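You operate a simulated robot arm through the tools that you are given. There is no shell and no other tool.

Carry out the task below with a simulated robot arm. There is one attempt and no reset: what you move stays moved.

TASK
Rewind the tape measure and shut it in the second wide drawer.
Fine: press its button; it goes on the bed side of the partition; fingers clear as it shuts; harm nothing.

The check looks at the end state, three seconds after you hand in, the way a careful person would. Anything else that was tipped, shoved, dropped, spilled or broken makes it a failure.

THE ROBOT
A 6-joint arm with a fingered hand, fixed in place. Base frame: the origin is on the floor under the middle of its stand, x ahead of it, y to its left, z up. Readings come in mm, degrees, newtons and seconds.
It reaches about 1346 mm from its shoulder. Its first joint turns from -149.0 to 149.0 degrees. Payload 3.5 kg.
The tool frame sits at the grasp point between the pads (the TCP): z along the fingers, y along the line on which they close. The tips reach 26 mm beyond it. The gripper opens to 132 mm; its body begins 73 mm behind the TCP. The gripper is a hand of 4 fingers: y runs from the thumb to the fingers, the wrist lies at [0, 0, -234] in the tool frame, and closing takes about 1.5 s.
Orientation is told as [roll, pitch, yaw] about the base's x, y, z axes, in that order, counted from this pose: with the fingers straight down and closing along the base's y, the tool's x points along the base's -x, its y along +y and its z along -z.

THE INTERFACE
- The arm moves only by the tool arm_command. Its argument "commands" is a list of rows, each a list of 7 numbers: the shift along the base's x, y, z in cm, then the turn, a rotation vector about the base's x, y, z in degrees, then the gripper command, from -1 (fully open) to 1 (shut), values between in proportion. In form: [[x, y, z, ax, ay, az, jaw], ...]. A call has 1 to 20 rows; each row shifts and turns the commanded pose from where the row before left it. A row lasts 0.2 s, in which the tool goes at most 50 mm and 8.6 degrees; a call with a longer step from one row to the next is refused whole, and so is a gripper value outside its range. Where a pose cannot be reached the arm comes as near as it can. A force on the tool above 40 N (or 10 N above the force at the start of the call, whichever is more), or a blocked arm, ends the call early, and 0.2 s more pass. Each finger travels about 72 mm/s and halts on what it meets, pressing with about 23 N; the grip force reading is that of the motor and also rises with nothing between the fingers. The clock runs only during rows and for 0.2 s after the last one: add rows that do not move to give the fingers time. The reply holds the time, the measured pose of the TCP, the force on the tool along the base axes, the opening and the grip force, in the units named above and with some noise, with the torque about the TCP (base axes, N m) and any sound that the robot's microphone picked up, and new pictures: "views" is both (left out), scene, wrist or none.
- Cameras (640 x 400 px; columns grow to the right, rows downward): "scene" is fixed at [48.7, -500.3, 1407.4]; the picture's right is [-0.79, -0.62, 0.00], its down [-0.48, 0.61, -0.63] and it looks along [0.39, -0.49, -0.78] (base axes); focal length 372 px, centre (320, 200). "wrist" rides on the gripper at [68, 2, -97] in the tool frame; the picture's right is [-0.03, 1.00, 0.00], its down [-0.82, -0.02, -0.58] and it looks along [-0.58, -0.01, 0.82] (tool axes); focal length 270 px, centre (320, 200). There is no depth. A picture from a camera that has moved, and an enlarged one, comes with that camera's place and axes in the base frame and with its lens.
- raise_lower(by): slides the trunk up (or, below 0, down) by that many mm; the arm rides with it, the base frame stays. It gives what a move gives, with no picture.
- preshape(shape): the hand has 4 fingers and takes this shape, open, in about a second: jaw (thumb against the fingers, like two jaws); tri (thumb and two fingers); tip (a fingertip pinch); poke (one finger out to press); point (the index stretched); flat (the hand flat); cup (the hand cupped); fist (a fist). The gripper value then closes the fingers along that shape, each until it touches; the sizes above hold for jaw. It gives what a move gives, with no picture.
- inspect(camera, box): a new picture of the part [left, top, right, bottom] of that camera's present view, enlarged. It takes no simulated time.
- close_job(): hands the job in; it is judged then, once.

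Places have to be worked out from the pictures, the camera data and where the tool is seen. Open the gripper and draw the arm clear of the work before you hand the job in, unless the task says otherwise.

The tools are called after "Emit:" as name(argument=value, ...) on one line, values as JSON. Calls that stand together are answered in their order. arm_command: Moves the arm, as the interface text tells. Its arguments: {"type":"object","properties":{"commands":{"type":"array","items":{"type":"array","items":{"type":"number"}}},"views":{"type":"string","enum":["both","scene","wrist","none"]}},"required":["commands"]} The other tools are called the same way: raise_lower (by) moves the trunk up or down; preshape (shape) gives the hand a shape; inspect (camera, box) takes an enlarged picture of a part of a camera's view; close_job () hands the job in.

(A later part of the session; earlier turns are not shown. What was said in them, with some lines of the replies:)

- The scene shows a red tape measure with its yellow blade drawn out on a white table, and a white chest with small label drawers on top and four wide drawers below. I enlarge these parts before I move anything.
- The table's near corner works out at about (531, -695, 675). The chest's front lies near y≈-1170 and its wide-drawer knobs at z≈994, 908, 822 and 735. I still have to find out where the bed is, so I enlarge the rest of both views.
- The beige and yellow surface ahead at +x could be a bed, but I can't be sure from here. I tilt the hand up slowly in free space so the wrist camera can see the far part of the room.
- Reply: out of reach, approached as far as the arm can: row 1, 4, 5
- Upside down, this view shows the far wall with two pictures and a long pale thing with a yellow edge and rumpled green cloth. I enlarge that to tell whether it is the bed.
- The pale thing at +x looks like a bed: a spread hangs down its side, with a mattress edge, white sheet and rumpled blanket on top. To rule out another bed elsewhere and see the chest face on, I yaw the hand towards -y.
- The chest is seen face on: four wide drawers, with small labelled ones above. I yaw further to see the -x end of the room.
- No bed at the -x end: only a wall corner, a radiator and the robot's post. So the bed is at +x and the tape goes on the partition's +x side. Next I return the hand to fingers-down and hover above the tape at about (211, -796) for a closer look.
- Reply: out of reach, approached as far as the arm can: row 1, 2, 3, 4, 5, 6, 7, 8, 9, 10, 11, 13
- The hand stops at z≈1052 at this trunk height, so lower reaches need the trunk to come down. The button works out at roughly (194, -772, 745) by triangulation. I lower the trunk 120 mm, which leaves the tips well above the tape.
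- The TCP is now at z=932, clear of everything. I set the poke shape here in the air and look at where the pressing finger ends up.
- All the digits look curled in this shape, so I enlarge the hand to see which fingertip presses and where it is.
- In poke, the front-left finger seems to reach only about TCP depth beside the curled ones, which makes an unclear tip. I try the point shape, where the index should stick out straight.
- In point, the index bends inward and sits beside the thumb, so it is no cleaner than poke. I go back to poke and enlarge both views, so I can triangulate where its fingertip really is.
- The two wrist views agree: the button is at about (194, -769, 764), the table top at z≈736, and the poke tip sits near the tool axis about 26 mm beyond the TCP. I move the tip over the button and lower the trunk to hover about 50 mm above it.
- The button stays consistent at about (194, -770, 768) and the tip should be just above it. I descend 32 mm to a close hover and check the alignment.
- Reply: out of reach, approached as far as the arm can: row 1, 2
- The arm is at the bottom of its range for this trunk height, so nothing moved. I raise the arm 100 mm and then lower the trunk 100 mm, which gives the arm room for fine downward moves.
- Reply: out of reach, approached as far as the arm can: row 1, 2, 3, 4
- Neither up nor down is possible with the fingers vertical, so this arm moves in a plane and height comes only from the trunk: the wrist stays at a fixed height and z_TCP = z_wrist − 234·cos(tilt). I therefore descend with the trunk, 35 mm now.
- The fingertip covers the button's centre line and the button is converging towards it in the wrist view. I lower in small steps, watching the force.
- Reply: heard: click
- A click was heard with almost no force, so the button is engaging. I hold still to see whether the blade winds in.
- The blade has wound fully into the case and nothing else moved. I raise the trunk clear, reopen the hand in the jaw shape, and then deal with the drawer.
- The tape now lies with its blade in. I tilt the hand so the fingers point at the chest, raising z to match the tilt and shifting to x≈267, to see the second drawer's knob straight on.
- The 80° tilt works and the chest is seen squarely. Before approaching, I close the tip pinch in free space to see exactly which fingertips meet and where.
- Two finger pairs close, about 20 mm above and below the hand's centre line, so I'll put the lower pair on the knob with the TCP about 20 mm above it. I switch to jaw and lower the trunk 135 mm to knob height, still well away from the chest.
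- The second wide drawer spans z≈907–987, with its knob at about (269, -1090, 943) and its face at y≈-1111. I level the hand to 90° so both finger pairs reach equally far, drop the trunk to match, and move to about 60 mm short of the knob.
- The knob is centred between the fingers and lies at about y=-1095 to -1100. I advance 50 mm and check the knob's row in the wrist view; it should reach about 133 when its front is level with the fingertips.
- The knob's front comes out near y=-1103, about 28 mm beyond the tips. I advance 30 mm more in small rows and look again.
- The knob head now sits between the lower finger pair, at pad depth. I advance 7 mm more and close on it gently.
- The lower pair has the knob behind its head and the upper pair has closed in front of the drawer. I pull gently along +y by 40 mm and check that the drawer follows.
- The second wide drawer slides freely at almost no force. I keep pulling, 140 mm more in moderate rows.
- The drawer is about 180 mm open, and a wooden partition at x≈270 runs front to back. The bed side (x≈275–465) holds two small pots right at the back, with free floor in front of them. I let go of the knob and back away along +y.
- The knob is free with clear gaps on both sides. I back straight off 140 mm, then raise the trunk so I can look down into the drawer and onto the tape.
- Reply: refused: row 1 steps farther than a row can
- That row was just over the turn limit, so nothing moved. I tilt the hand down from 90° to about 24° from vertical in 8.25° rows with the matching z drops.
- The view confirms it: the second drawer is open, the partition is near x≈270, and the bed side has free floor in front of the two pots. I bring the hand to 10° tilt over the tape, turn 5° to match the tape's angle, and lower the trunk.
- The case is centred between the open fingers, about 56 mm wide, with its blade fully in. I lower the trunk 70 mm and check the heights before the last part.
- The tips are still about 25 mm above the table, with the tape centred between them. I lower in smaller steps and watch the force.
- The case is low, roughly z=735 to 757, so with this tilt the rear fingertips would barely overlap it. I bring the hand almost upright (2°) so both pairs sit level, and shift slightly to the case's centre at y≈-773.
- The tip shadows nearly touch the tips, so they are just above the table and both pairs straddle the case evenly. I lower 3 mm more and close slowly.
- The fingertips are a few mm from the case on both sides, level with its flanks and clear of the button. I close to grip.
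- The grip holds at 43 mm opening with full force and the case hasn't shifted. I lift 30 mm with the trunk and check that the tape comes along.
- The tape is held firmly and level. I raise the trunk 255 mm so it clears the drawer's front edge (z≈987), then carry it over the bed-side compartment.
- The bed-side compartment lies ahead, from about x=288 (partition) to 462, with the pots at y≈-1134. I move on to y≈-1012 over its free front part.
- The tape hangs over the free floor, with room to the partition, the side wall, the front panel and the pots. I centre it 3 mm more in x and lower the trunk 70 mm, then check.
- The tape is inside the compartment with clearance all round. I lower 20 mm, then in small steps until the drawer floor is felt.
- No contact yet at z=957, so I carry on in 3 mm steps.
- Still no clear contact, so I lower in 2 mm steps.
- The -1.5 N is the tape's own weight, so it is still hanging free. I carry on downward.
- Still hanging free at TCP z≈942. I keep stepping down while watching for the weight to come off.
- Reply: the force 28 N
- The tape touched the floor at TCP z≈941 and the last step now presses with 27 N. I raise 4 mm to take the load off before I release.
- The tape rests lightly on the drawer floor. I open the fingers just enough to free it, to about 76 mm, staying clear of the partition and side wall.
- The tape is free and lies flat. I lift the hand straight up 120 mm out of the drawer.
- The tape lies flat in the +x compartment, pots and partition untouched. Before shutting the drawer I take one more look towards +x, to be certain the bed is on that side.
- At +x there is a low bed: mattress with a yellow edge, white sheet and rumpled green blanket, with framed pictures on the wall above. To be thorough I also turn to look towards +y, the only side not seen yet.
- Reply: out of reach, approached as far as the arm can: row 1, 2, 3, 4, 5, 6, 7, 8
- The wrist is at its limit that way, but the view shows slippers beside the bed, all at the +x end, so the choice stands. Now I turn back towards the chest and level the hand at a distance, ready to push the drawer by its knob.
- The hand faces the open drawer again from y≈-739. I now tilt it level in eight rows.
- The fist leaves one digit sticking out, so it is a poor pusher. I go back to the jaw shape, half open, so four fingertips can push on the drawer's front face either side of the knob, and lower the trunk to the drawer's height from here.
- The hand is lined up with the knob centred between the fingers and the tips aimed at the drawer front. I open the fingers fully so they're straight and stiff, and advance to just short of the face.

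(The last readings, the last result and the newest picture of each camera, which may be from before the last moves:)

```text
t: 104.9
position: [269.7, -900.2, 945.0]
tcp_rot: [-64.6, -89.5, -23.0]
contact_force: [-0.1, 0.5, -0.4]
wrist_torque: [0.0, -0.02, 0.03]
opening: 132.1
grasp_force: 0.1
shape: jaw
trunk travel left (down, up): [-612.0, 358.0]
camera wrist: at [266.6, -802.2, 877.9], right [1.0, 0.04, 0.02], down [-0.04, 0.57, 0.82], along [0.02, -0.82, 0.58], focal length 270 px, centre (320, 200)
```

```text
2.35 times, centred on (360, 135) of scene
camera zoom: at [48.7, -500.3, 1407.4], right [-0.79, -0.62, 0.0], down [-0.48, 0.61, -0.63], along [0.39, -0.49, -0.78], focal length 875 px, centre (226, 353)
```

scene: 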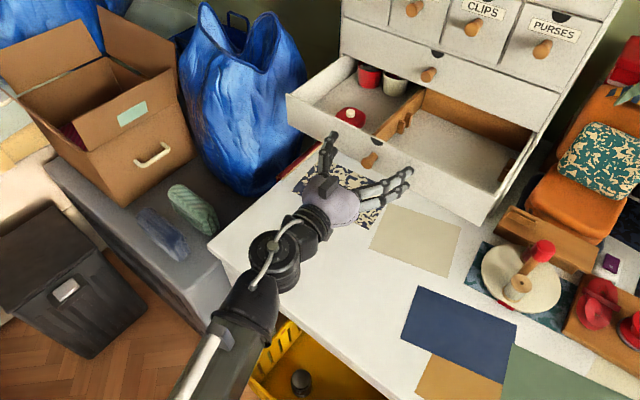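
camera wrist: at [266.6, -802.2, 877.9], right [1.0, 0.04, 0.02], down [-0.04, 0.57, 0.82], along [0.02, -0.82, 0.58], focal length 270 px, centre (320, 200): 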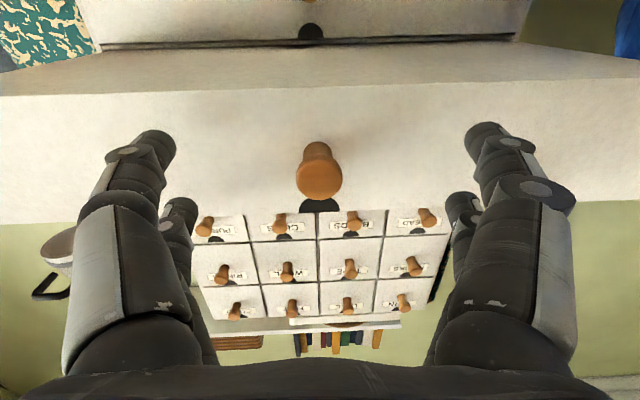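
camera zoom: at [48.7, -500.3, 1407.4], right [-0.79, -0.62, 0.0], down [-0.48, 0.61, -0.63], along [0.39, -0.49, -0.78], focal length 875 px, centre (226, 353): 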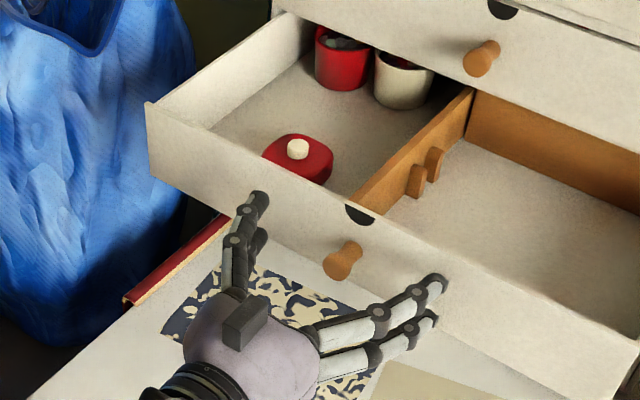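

The tips are just short of the face, all below the drawer's top edge and clear of the knob. I push slowly along -y, 7 mm a row, and watch the drawer.

Emit:
arm_command(commands=[[0, -0.5, 0, 0, 0, 0, -1], [0, -0.5, 0, 0, 0, 0, -1], [0, -0.6, 0, 0, 0, 0, -1], [0, -0.7, 0, 0, 0, 0, -1], [0, -0.7, 0, 0, 0, 0, -1], [0, -0.7, 0, 0, 0, 0, -1], [0, -0.7, 0, 0, 0, 0, -1], [0, -0.7, 0, 0, 0, 0, -1], [0, 0, 0, 0, 0, 0, -1]], views="both")

Emit:
inspect(camera="scene", box=[270, 50, 450, 220])

```text
t: 106.9
position: [269.3, -950.3, 946.2]
tcp_rot: [-66.9, -89.6, -20.8]
contact_force: [0.5, -0.3, 0.0]
wrist_torque: [0.01, -0.02, 0.01]
opening: 131.8
grasp_force: 0.0
shape: jaw
trunk travel left (down, up): [-612.0, 358.0]
camera wrist: at [266.3, -852.8, 877.9], right [1.0, 0.04, 0.02], down [-0.04, 0.57, 0.82], along [0.02, -0.82, 0.58], focal length 270 px, centre (320, 200)
```

scene: 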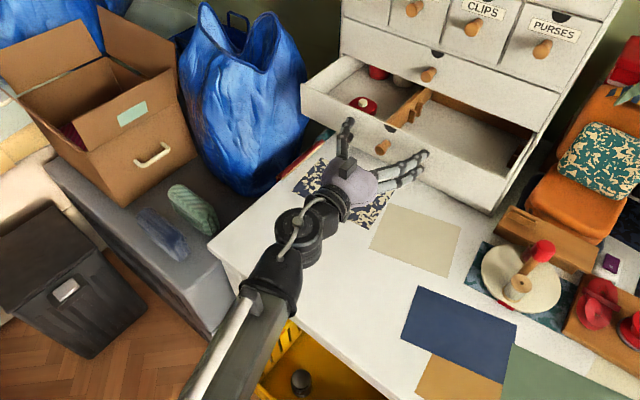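
wrist: 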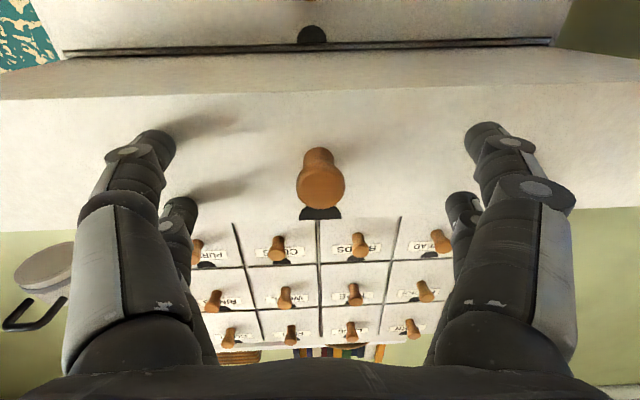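

```text
2.35 times, centred on (360, 135) of scene
camera zoom: at [48.7, -500.3, 1407.4], right [-0.79, -0.62, 0.0], down [-0.48, 0.61, -0.63], along [0.39, -0.49, -0.78], focal length 875 px, centre (226, 353)
```

zoom: 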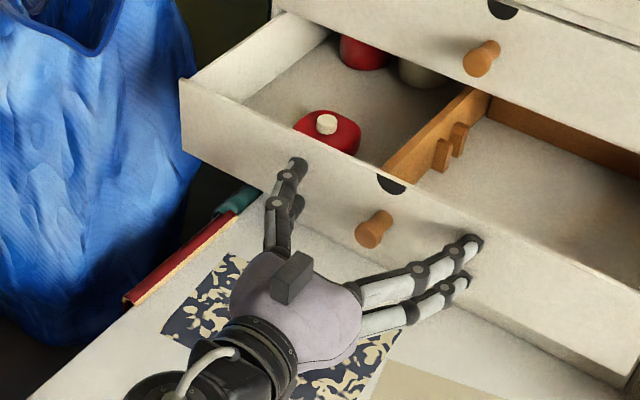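

The drawer glides in with no resistance and the tape stays in place. I keep pushing at the same gentle pace.

Emit:
arm_command(commands=[[0, -0.6, 0, 0, 0, 0, -1], [0, -0.7, 0, 0, 0, 0, -1], [0, -0.7, 0, 0, 0, 0, -1], [0, -0.7, 0, 0, 0, 0, -1], [0, -0.7, 0, 0, 0, 0, -1], [0, -0.7, 0, 0, 0, 0, -1], [0, -0.7, 0, 0, 0, 0, -1], [0, -0.7, 0, 0, 0, 0, -1], [0, -0.7, 0, 0, 0, 0, -1], [0, -0.7, 0, 0, 0, 0, -1], [0, -0.7, 0, 0, 0, 0, -1], [0, -0.7, 0, 0, 0, 0, -1], [0, -0.7, 0, 0, 0, 0, -1], [0, -0.7, 0, 0, 0, 0, -1], [0, -0.7, 0, 0, 0, 0, -1], [0, -0.7, 0, 0, 0, 0, -1], [0, -0.7, 0, 0, 0, 0, -1], [0, 0, 0, 0, 0, 0, -1]], views="both")

Emit:
inspect(camera="scene", box=[330, 30, 550, 190])

```text
t: 110.7
position: [269.7, -1067.7, 945.5]
tcp_rot: [-49.7, -89.5, -37.9]
contact_force: [-0.7, -0.4, 1.3]
wrist_torque: [-0.03, -0.02, 0.03]
opening: 131.5
grasp_force: 0.1
shape: jaw
trunk travel left (down, up): [-612.0, 358.0]
camera wrist: at [265.7, -970.1, 877.6], right [1.0, 0.04, 0.02], down [-0.04, 0.57, 0.82], along [0.02, -0.82, 0.57], focal length 270 px, centre (320, 200)
```

scene: 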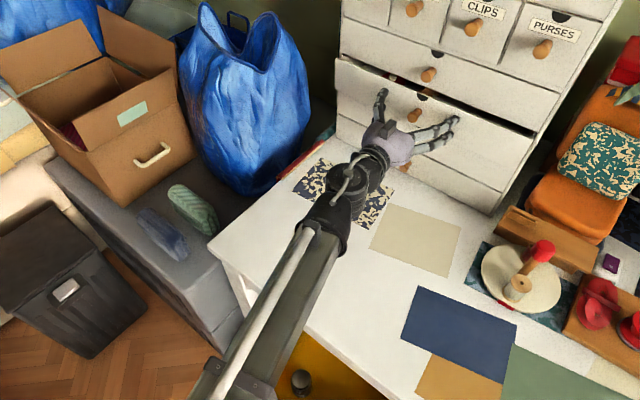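
wrist: 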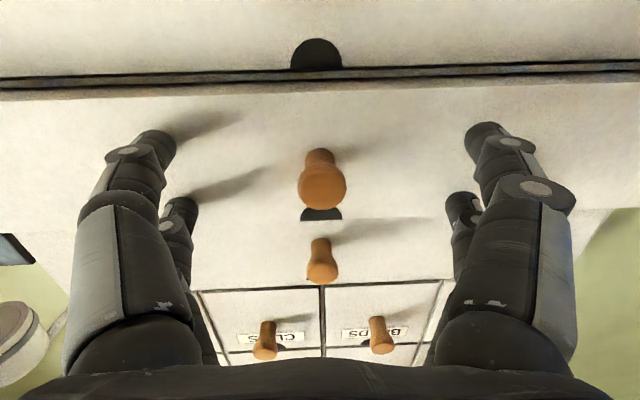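

```text
2.50 times, centred on (440, 110) of scene
camera zoom: at [48.7, -500.3, 1407.4], right [-0.79, -0.62, 0.0], down [-0.48, 0.61, -0.63], along [0.39, -0.49, -0.78], focal length 930 px, centre (20, 425)
```

zoom: 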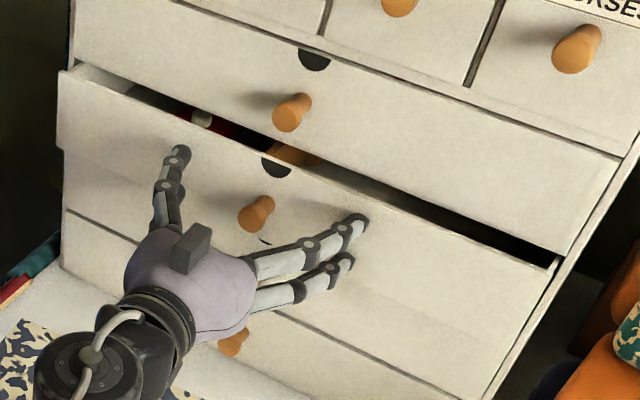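

About 30 mm remains. The tips are on the outer face well below the top edge, so they stay clear of the closing gap, and I push on in 4–5 mm rows.

Emit:
arm_command(commands=[[0, -0.5, 0, 0, 0, 0, -1], [0, -0.5, 0, 0, 0, 0, -1], [0, -0.5, 0, 0, 0, 0, -1], [0, -0.4, 0, 0, 0, 0, -1], [0, 0, 0, 0, 0, 0, -1]], views="both")

Emit:
inspect(camera="scene", box=[330, 30, 550, 190])

```text
t: 111.9
position: [268.7, -1086.7, 945.5]
tcp_rot: [-52.8, -89.6, -35.0]
contact_force: [0.2, -0.4, 0.0]
wrist_torque: [0.02, 0.02, -0.01]
opening: 131.9
grasp_force: 0.0
shape: jaw
trunk travel left (down, up): [-612.0, 358.0]
camera wrist: at [265.8, -989.2, 877.7], right [1.0, 0.04, 0.02], down [-0.04, 0.57, 0.82], along [0.02, -0.82, 0.57], focal length 270 px, centre (320, 200)
```

scene: 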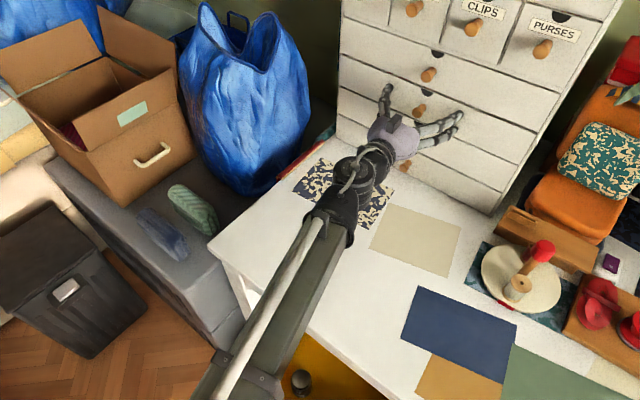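
wrist: 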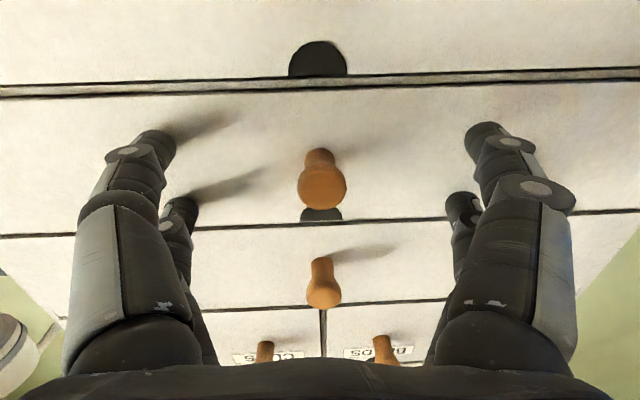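

```text
2.50 times, centred on (440, 110) of scene
camera zoom: at [48.7, -500.3, 1407.4], right [-0.79, -0.62, 0.0], down [-0.48, 0.61, -0.63], along [0.39, -0.49, -0.78], focal length 930 px, centre (20, 425)
```

zoom: 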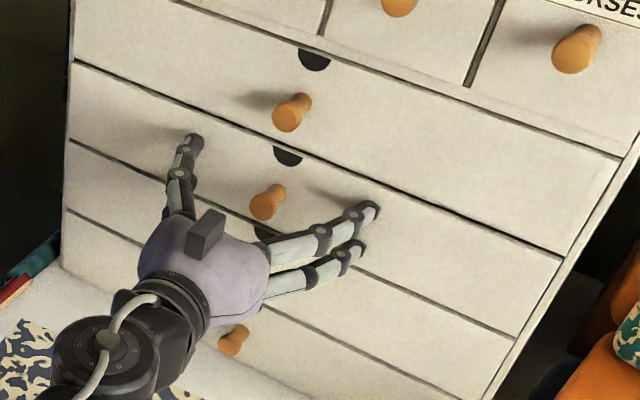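

The drawer looks nearly flush and its knob is back close to where it began. I push a last few mm in small rows until it seats.

Emit:
arm_command(commands=[[0, -0.2, 0, 0, 0, 0, -1], [0, -0.2, 0, 0, 0, 0, -1], [0, 0, 0, 0, 0, 0, -1]], views="none")

Emit:
inspect(camera="wrist", box=[60, 40, 580, 300])

```text
t: 112.7
position: [269.7, -1090.5, 946.6]
tcp_rot: [-58.5, -89.8, -29.2]
contact_force: [2.1, 9.5, -2.3]
wrist_torque: [0.08, -0.18, -0.65]
opening: 132.1
grasp_force: 0.1
shape: jaw
trunk travel left (down, up): [-612.0, 358.0]
```

```text
1.23 times, centred on (320, 170) of wrist
camera zoom: at [266.6, -993.0, 878.2], right [1.0, 0.04, 0.02], down [-0.04, 0.57, 0.82], along [0.02, -0.82, 0.57], focal length 333 px, centre (320, 237)
```

zoom: 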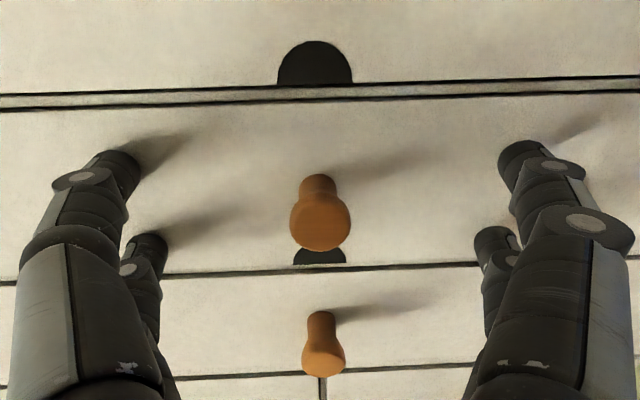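

A steady 9.5 N push-back shows the drawer is fully home. I back straight off along +y with the fingers open around the knob.

Emit:
arm_command(commands=[[0, 0.5, 0, 0, 0, 0, -1], [0, 1, 0, 0, 0, 0, -1], [0, 2, 0, 0, 0, 0, -1], [0, 2.5, 0, 0, 0, 0, -1], [0, 2.5, 0, 0, 0, 0, -1], [0, 2.5, 0, 0, 0, 0, -1], [0, 2.5, 0, 0, 0, 0, -1], [0, 2.5, 0, 0, 0, 0, -1], [0, 2.5, 0, 0, 0, 0, -1], [0, 2.5, 0, 0, 0, 0, -1], [0, 2.5, 0, 0, 0, 0, -1], [0, 2.5, 0, 0, 0, 0, -1], [0, 2.5, 0, 0, 0, 0, -1], [0, 2.5, 0, 0, 0, 0, -1], [0, 0, 0, 0, 0, 0, -1]], views="both")

Emit:
inspect(camera="scene", box=[330, 30, 550, 210])

Emit:
inspect(camera="wrist", box=[160, 0, 480, 240])

```text
t: 115.9
position: [268.4, -778.8, 944.5]
tcp_rot: [-46.0, -89.6, -41.8]
contact_force: [-0.5, 0.5, 0.5]
wrist_torque: [0.01, -0.03, -0.01]
opening: 131.8
grasp_force: 0.1
shape: jaw
trunk travel left (down, up): [-612.0, 358.0]
camera wrist: at [266.2, -681.6, 877.6], right [1.0, 0.04, 0.02], down [-0.04, 0.57, 0.82], along [0.02, -0.82, 0.57], focal length 270 px, centre (320, 200)
```

scene: 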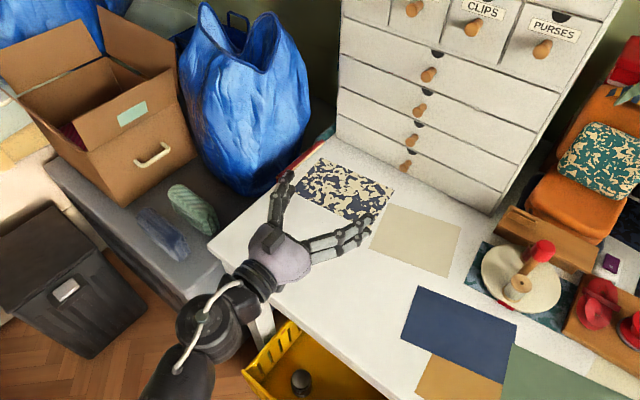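
wrist: 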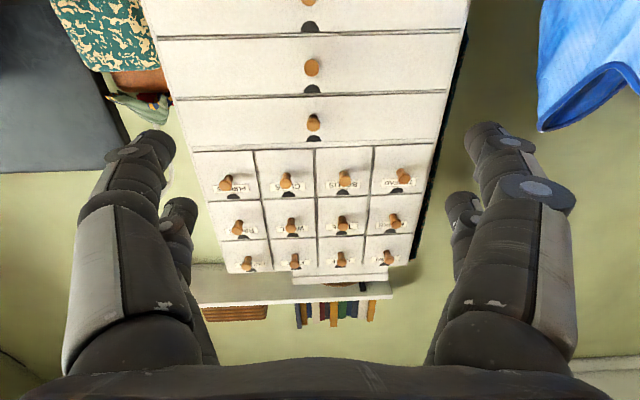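

```text
2.22 times, centred on (440, 120) of scene
camera zoom: at [48.7, -500.3, 1407.4], right [-0.79, -0.62, 0.0], down [-0.48, 0.61, -0.63], along [0.39, -0.49, -0.78], focal length 826 px, centre (53, 378)
```

zoom: 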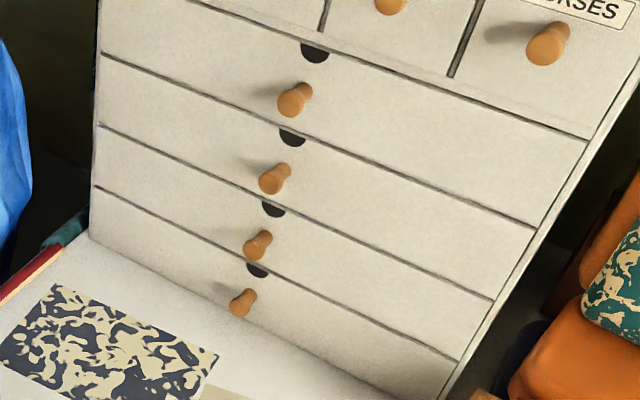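

```text
1.67 times, centred on (320, 120) of wrist
camera zoom: at [266.2, -681.6, 877.6], right [1.0, 0.04, 0.02], down [-0.04, 0.57, 0.82], along [0.02, -0.82, 0.57], focal length 450 px, centre (320, 333)
```

zoom: 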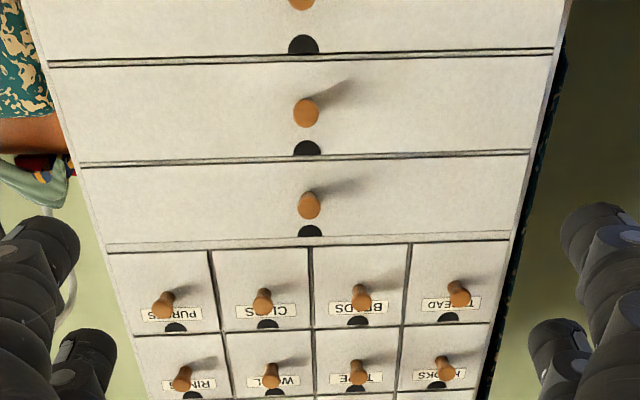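

All four wide drawers sit flush, the small drawers are unmoved, and the table's swatches and spools are where they began. I raise the trunk and draw the arm further back with the hand open.

Emit:
raise_lower(by=150)

Emit:
arm_command(commands=[[0, 2, 0, 0, 0, 0, -1], [0, 2.5, 0, 0, 0, 0, -1], [0, 2.5, 0, 0, 0, 0, -1], [0, 2.5, 0, 0, 0, 0, -1], [0, 2.5, 0, 0, 0, 0, -1], [0, 0, 0, 0, 0, 0, -1], [0, 0, 0, 0, 0, 0, -1]], views="both")

Emit:
inspect(camera="scene", box=[330, 150, 640, 400])

```text
t: 117.7
position: [268.9, -779.7, 1095.1]
tcp_rot: [-45.9, -89.6, -41.7]
contact_force: [-0.2, -0.3, 0.3]
wrist_torque: [0.01, 0.01, 0.05]
opening: 132.0
grasp_force: 0.1
shape: jaw
trunk travel left (down, up): [-762.0, 208.0]
```

```text
t: 119.3
position: [275.4, -670.5, 1094.5]
tcp_rot: [-43.5, -89.5, -44.2]
contact_force: [0.5, 0.6, 0.7]
wrist_torque: [0.02, -0.01, -0.01]
opening: 131.9
grasp_force: 0.1
shape: jaw
out of reach, approached as far as the arm can: row 5
trunk travel left (down, up): [-762.0, 208.0]
camera wrist: at [272.6, -573.2, 1027.5], right [1.0, 0.04, 0.02], down [-0.04, 0.57, 0.82], along [0.02, -0.82, 0.57], focal length 270 px, centre (320, 200)
```

scene: 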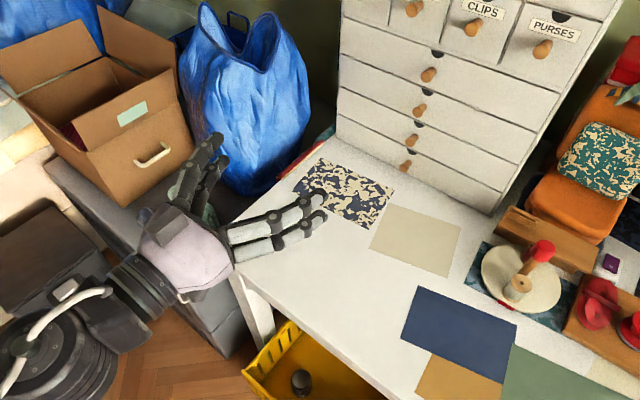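
wrist: 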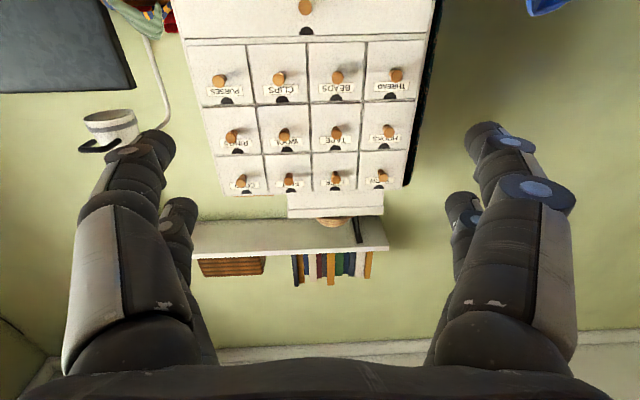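

```text
1.60 times, centred on (485, 275) of scene
camera zoom: at [48.7, -500.3, 1407.4], right [-0.79, -0.62, 0.0], down [-0.48, 0.61, -0.63], along [0.39, -0.49, -0.78], focal length 595 px, centre (56, 80)
```

zoom: 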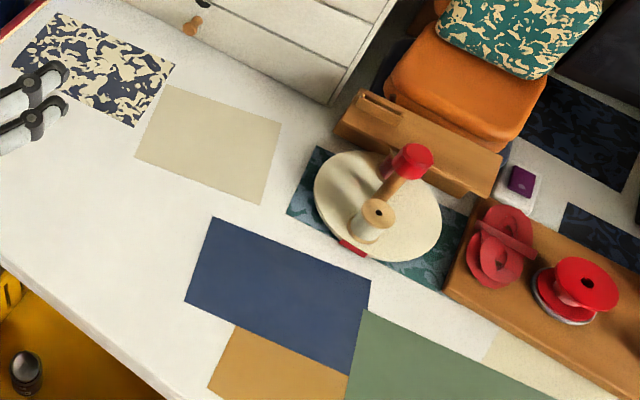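

The blade is wound in and the tape is shut in the second wide drawer, on the bed (+x) side of its partition. The drawers are flush, the table is undisturbed, and the open hand is well clear, so I hand the job in.

Emit:
close_job()

```text
The job is handed in.
```

The tape measure is rewound and shut in the second wide drawer, counting from the top. It lies flat on the bed side of the partition. The job is handed in, and I haven't had the check's result.

- **Rewind:** I pressed the button with one fingertip, heard a click, and the blade wound fully in.
- **Which side:** the bed is at the far end of the room, straight ahead of the robot. The tape is in the compartment on that side, in front of two small pots that were already there. Part of the room behind the robot stayed out of the cameras' view, but every other direction I looked showed no second bed.
- **Setting it down:** I lowered it one step too far, and the tape was pressed onto the drawer floor with about 28 N for a moment. I eased off before letting go, and it looked undamaged.
- **Shutting:** I pushed the drawer in by its front face, with the fingers on either side of the knob and below the top edge. It ended flush with the others.

In the last pictures, everything on the table and the other drawers look as they did at the start. The hand is open and drawn clear.
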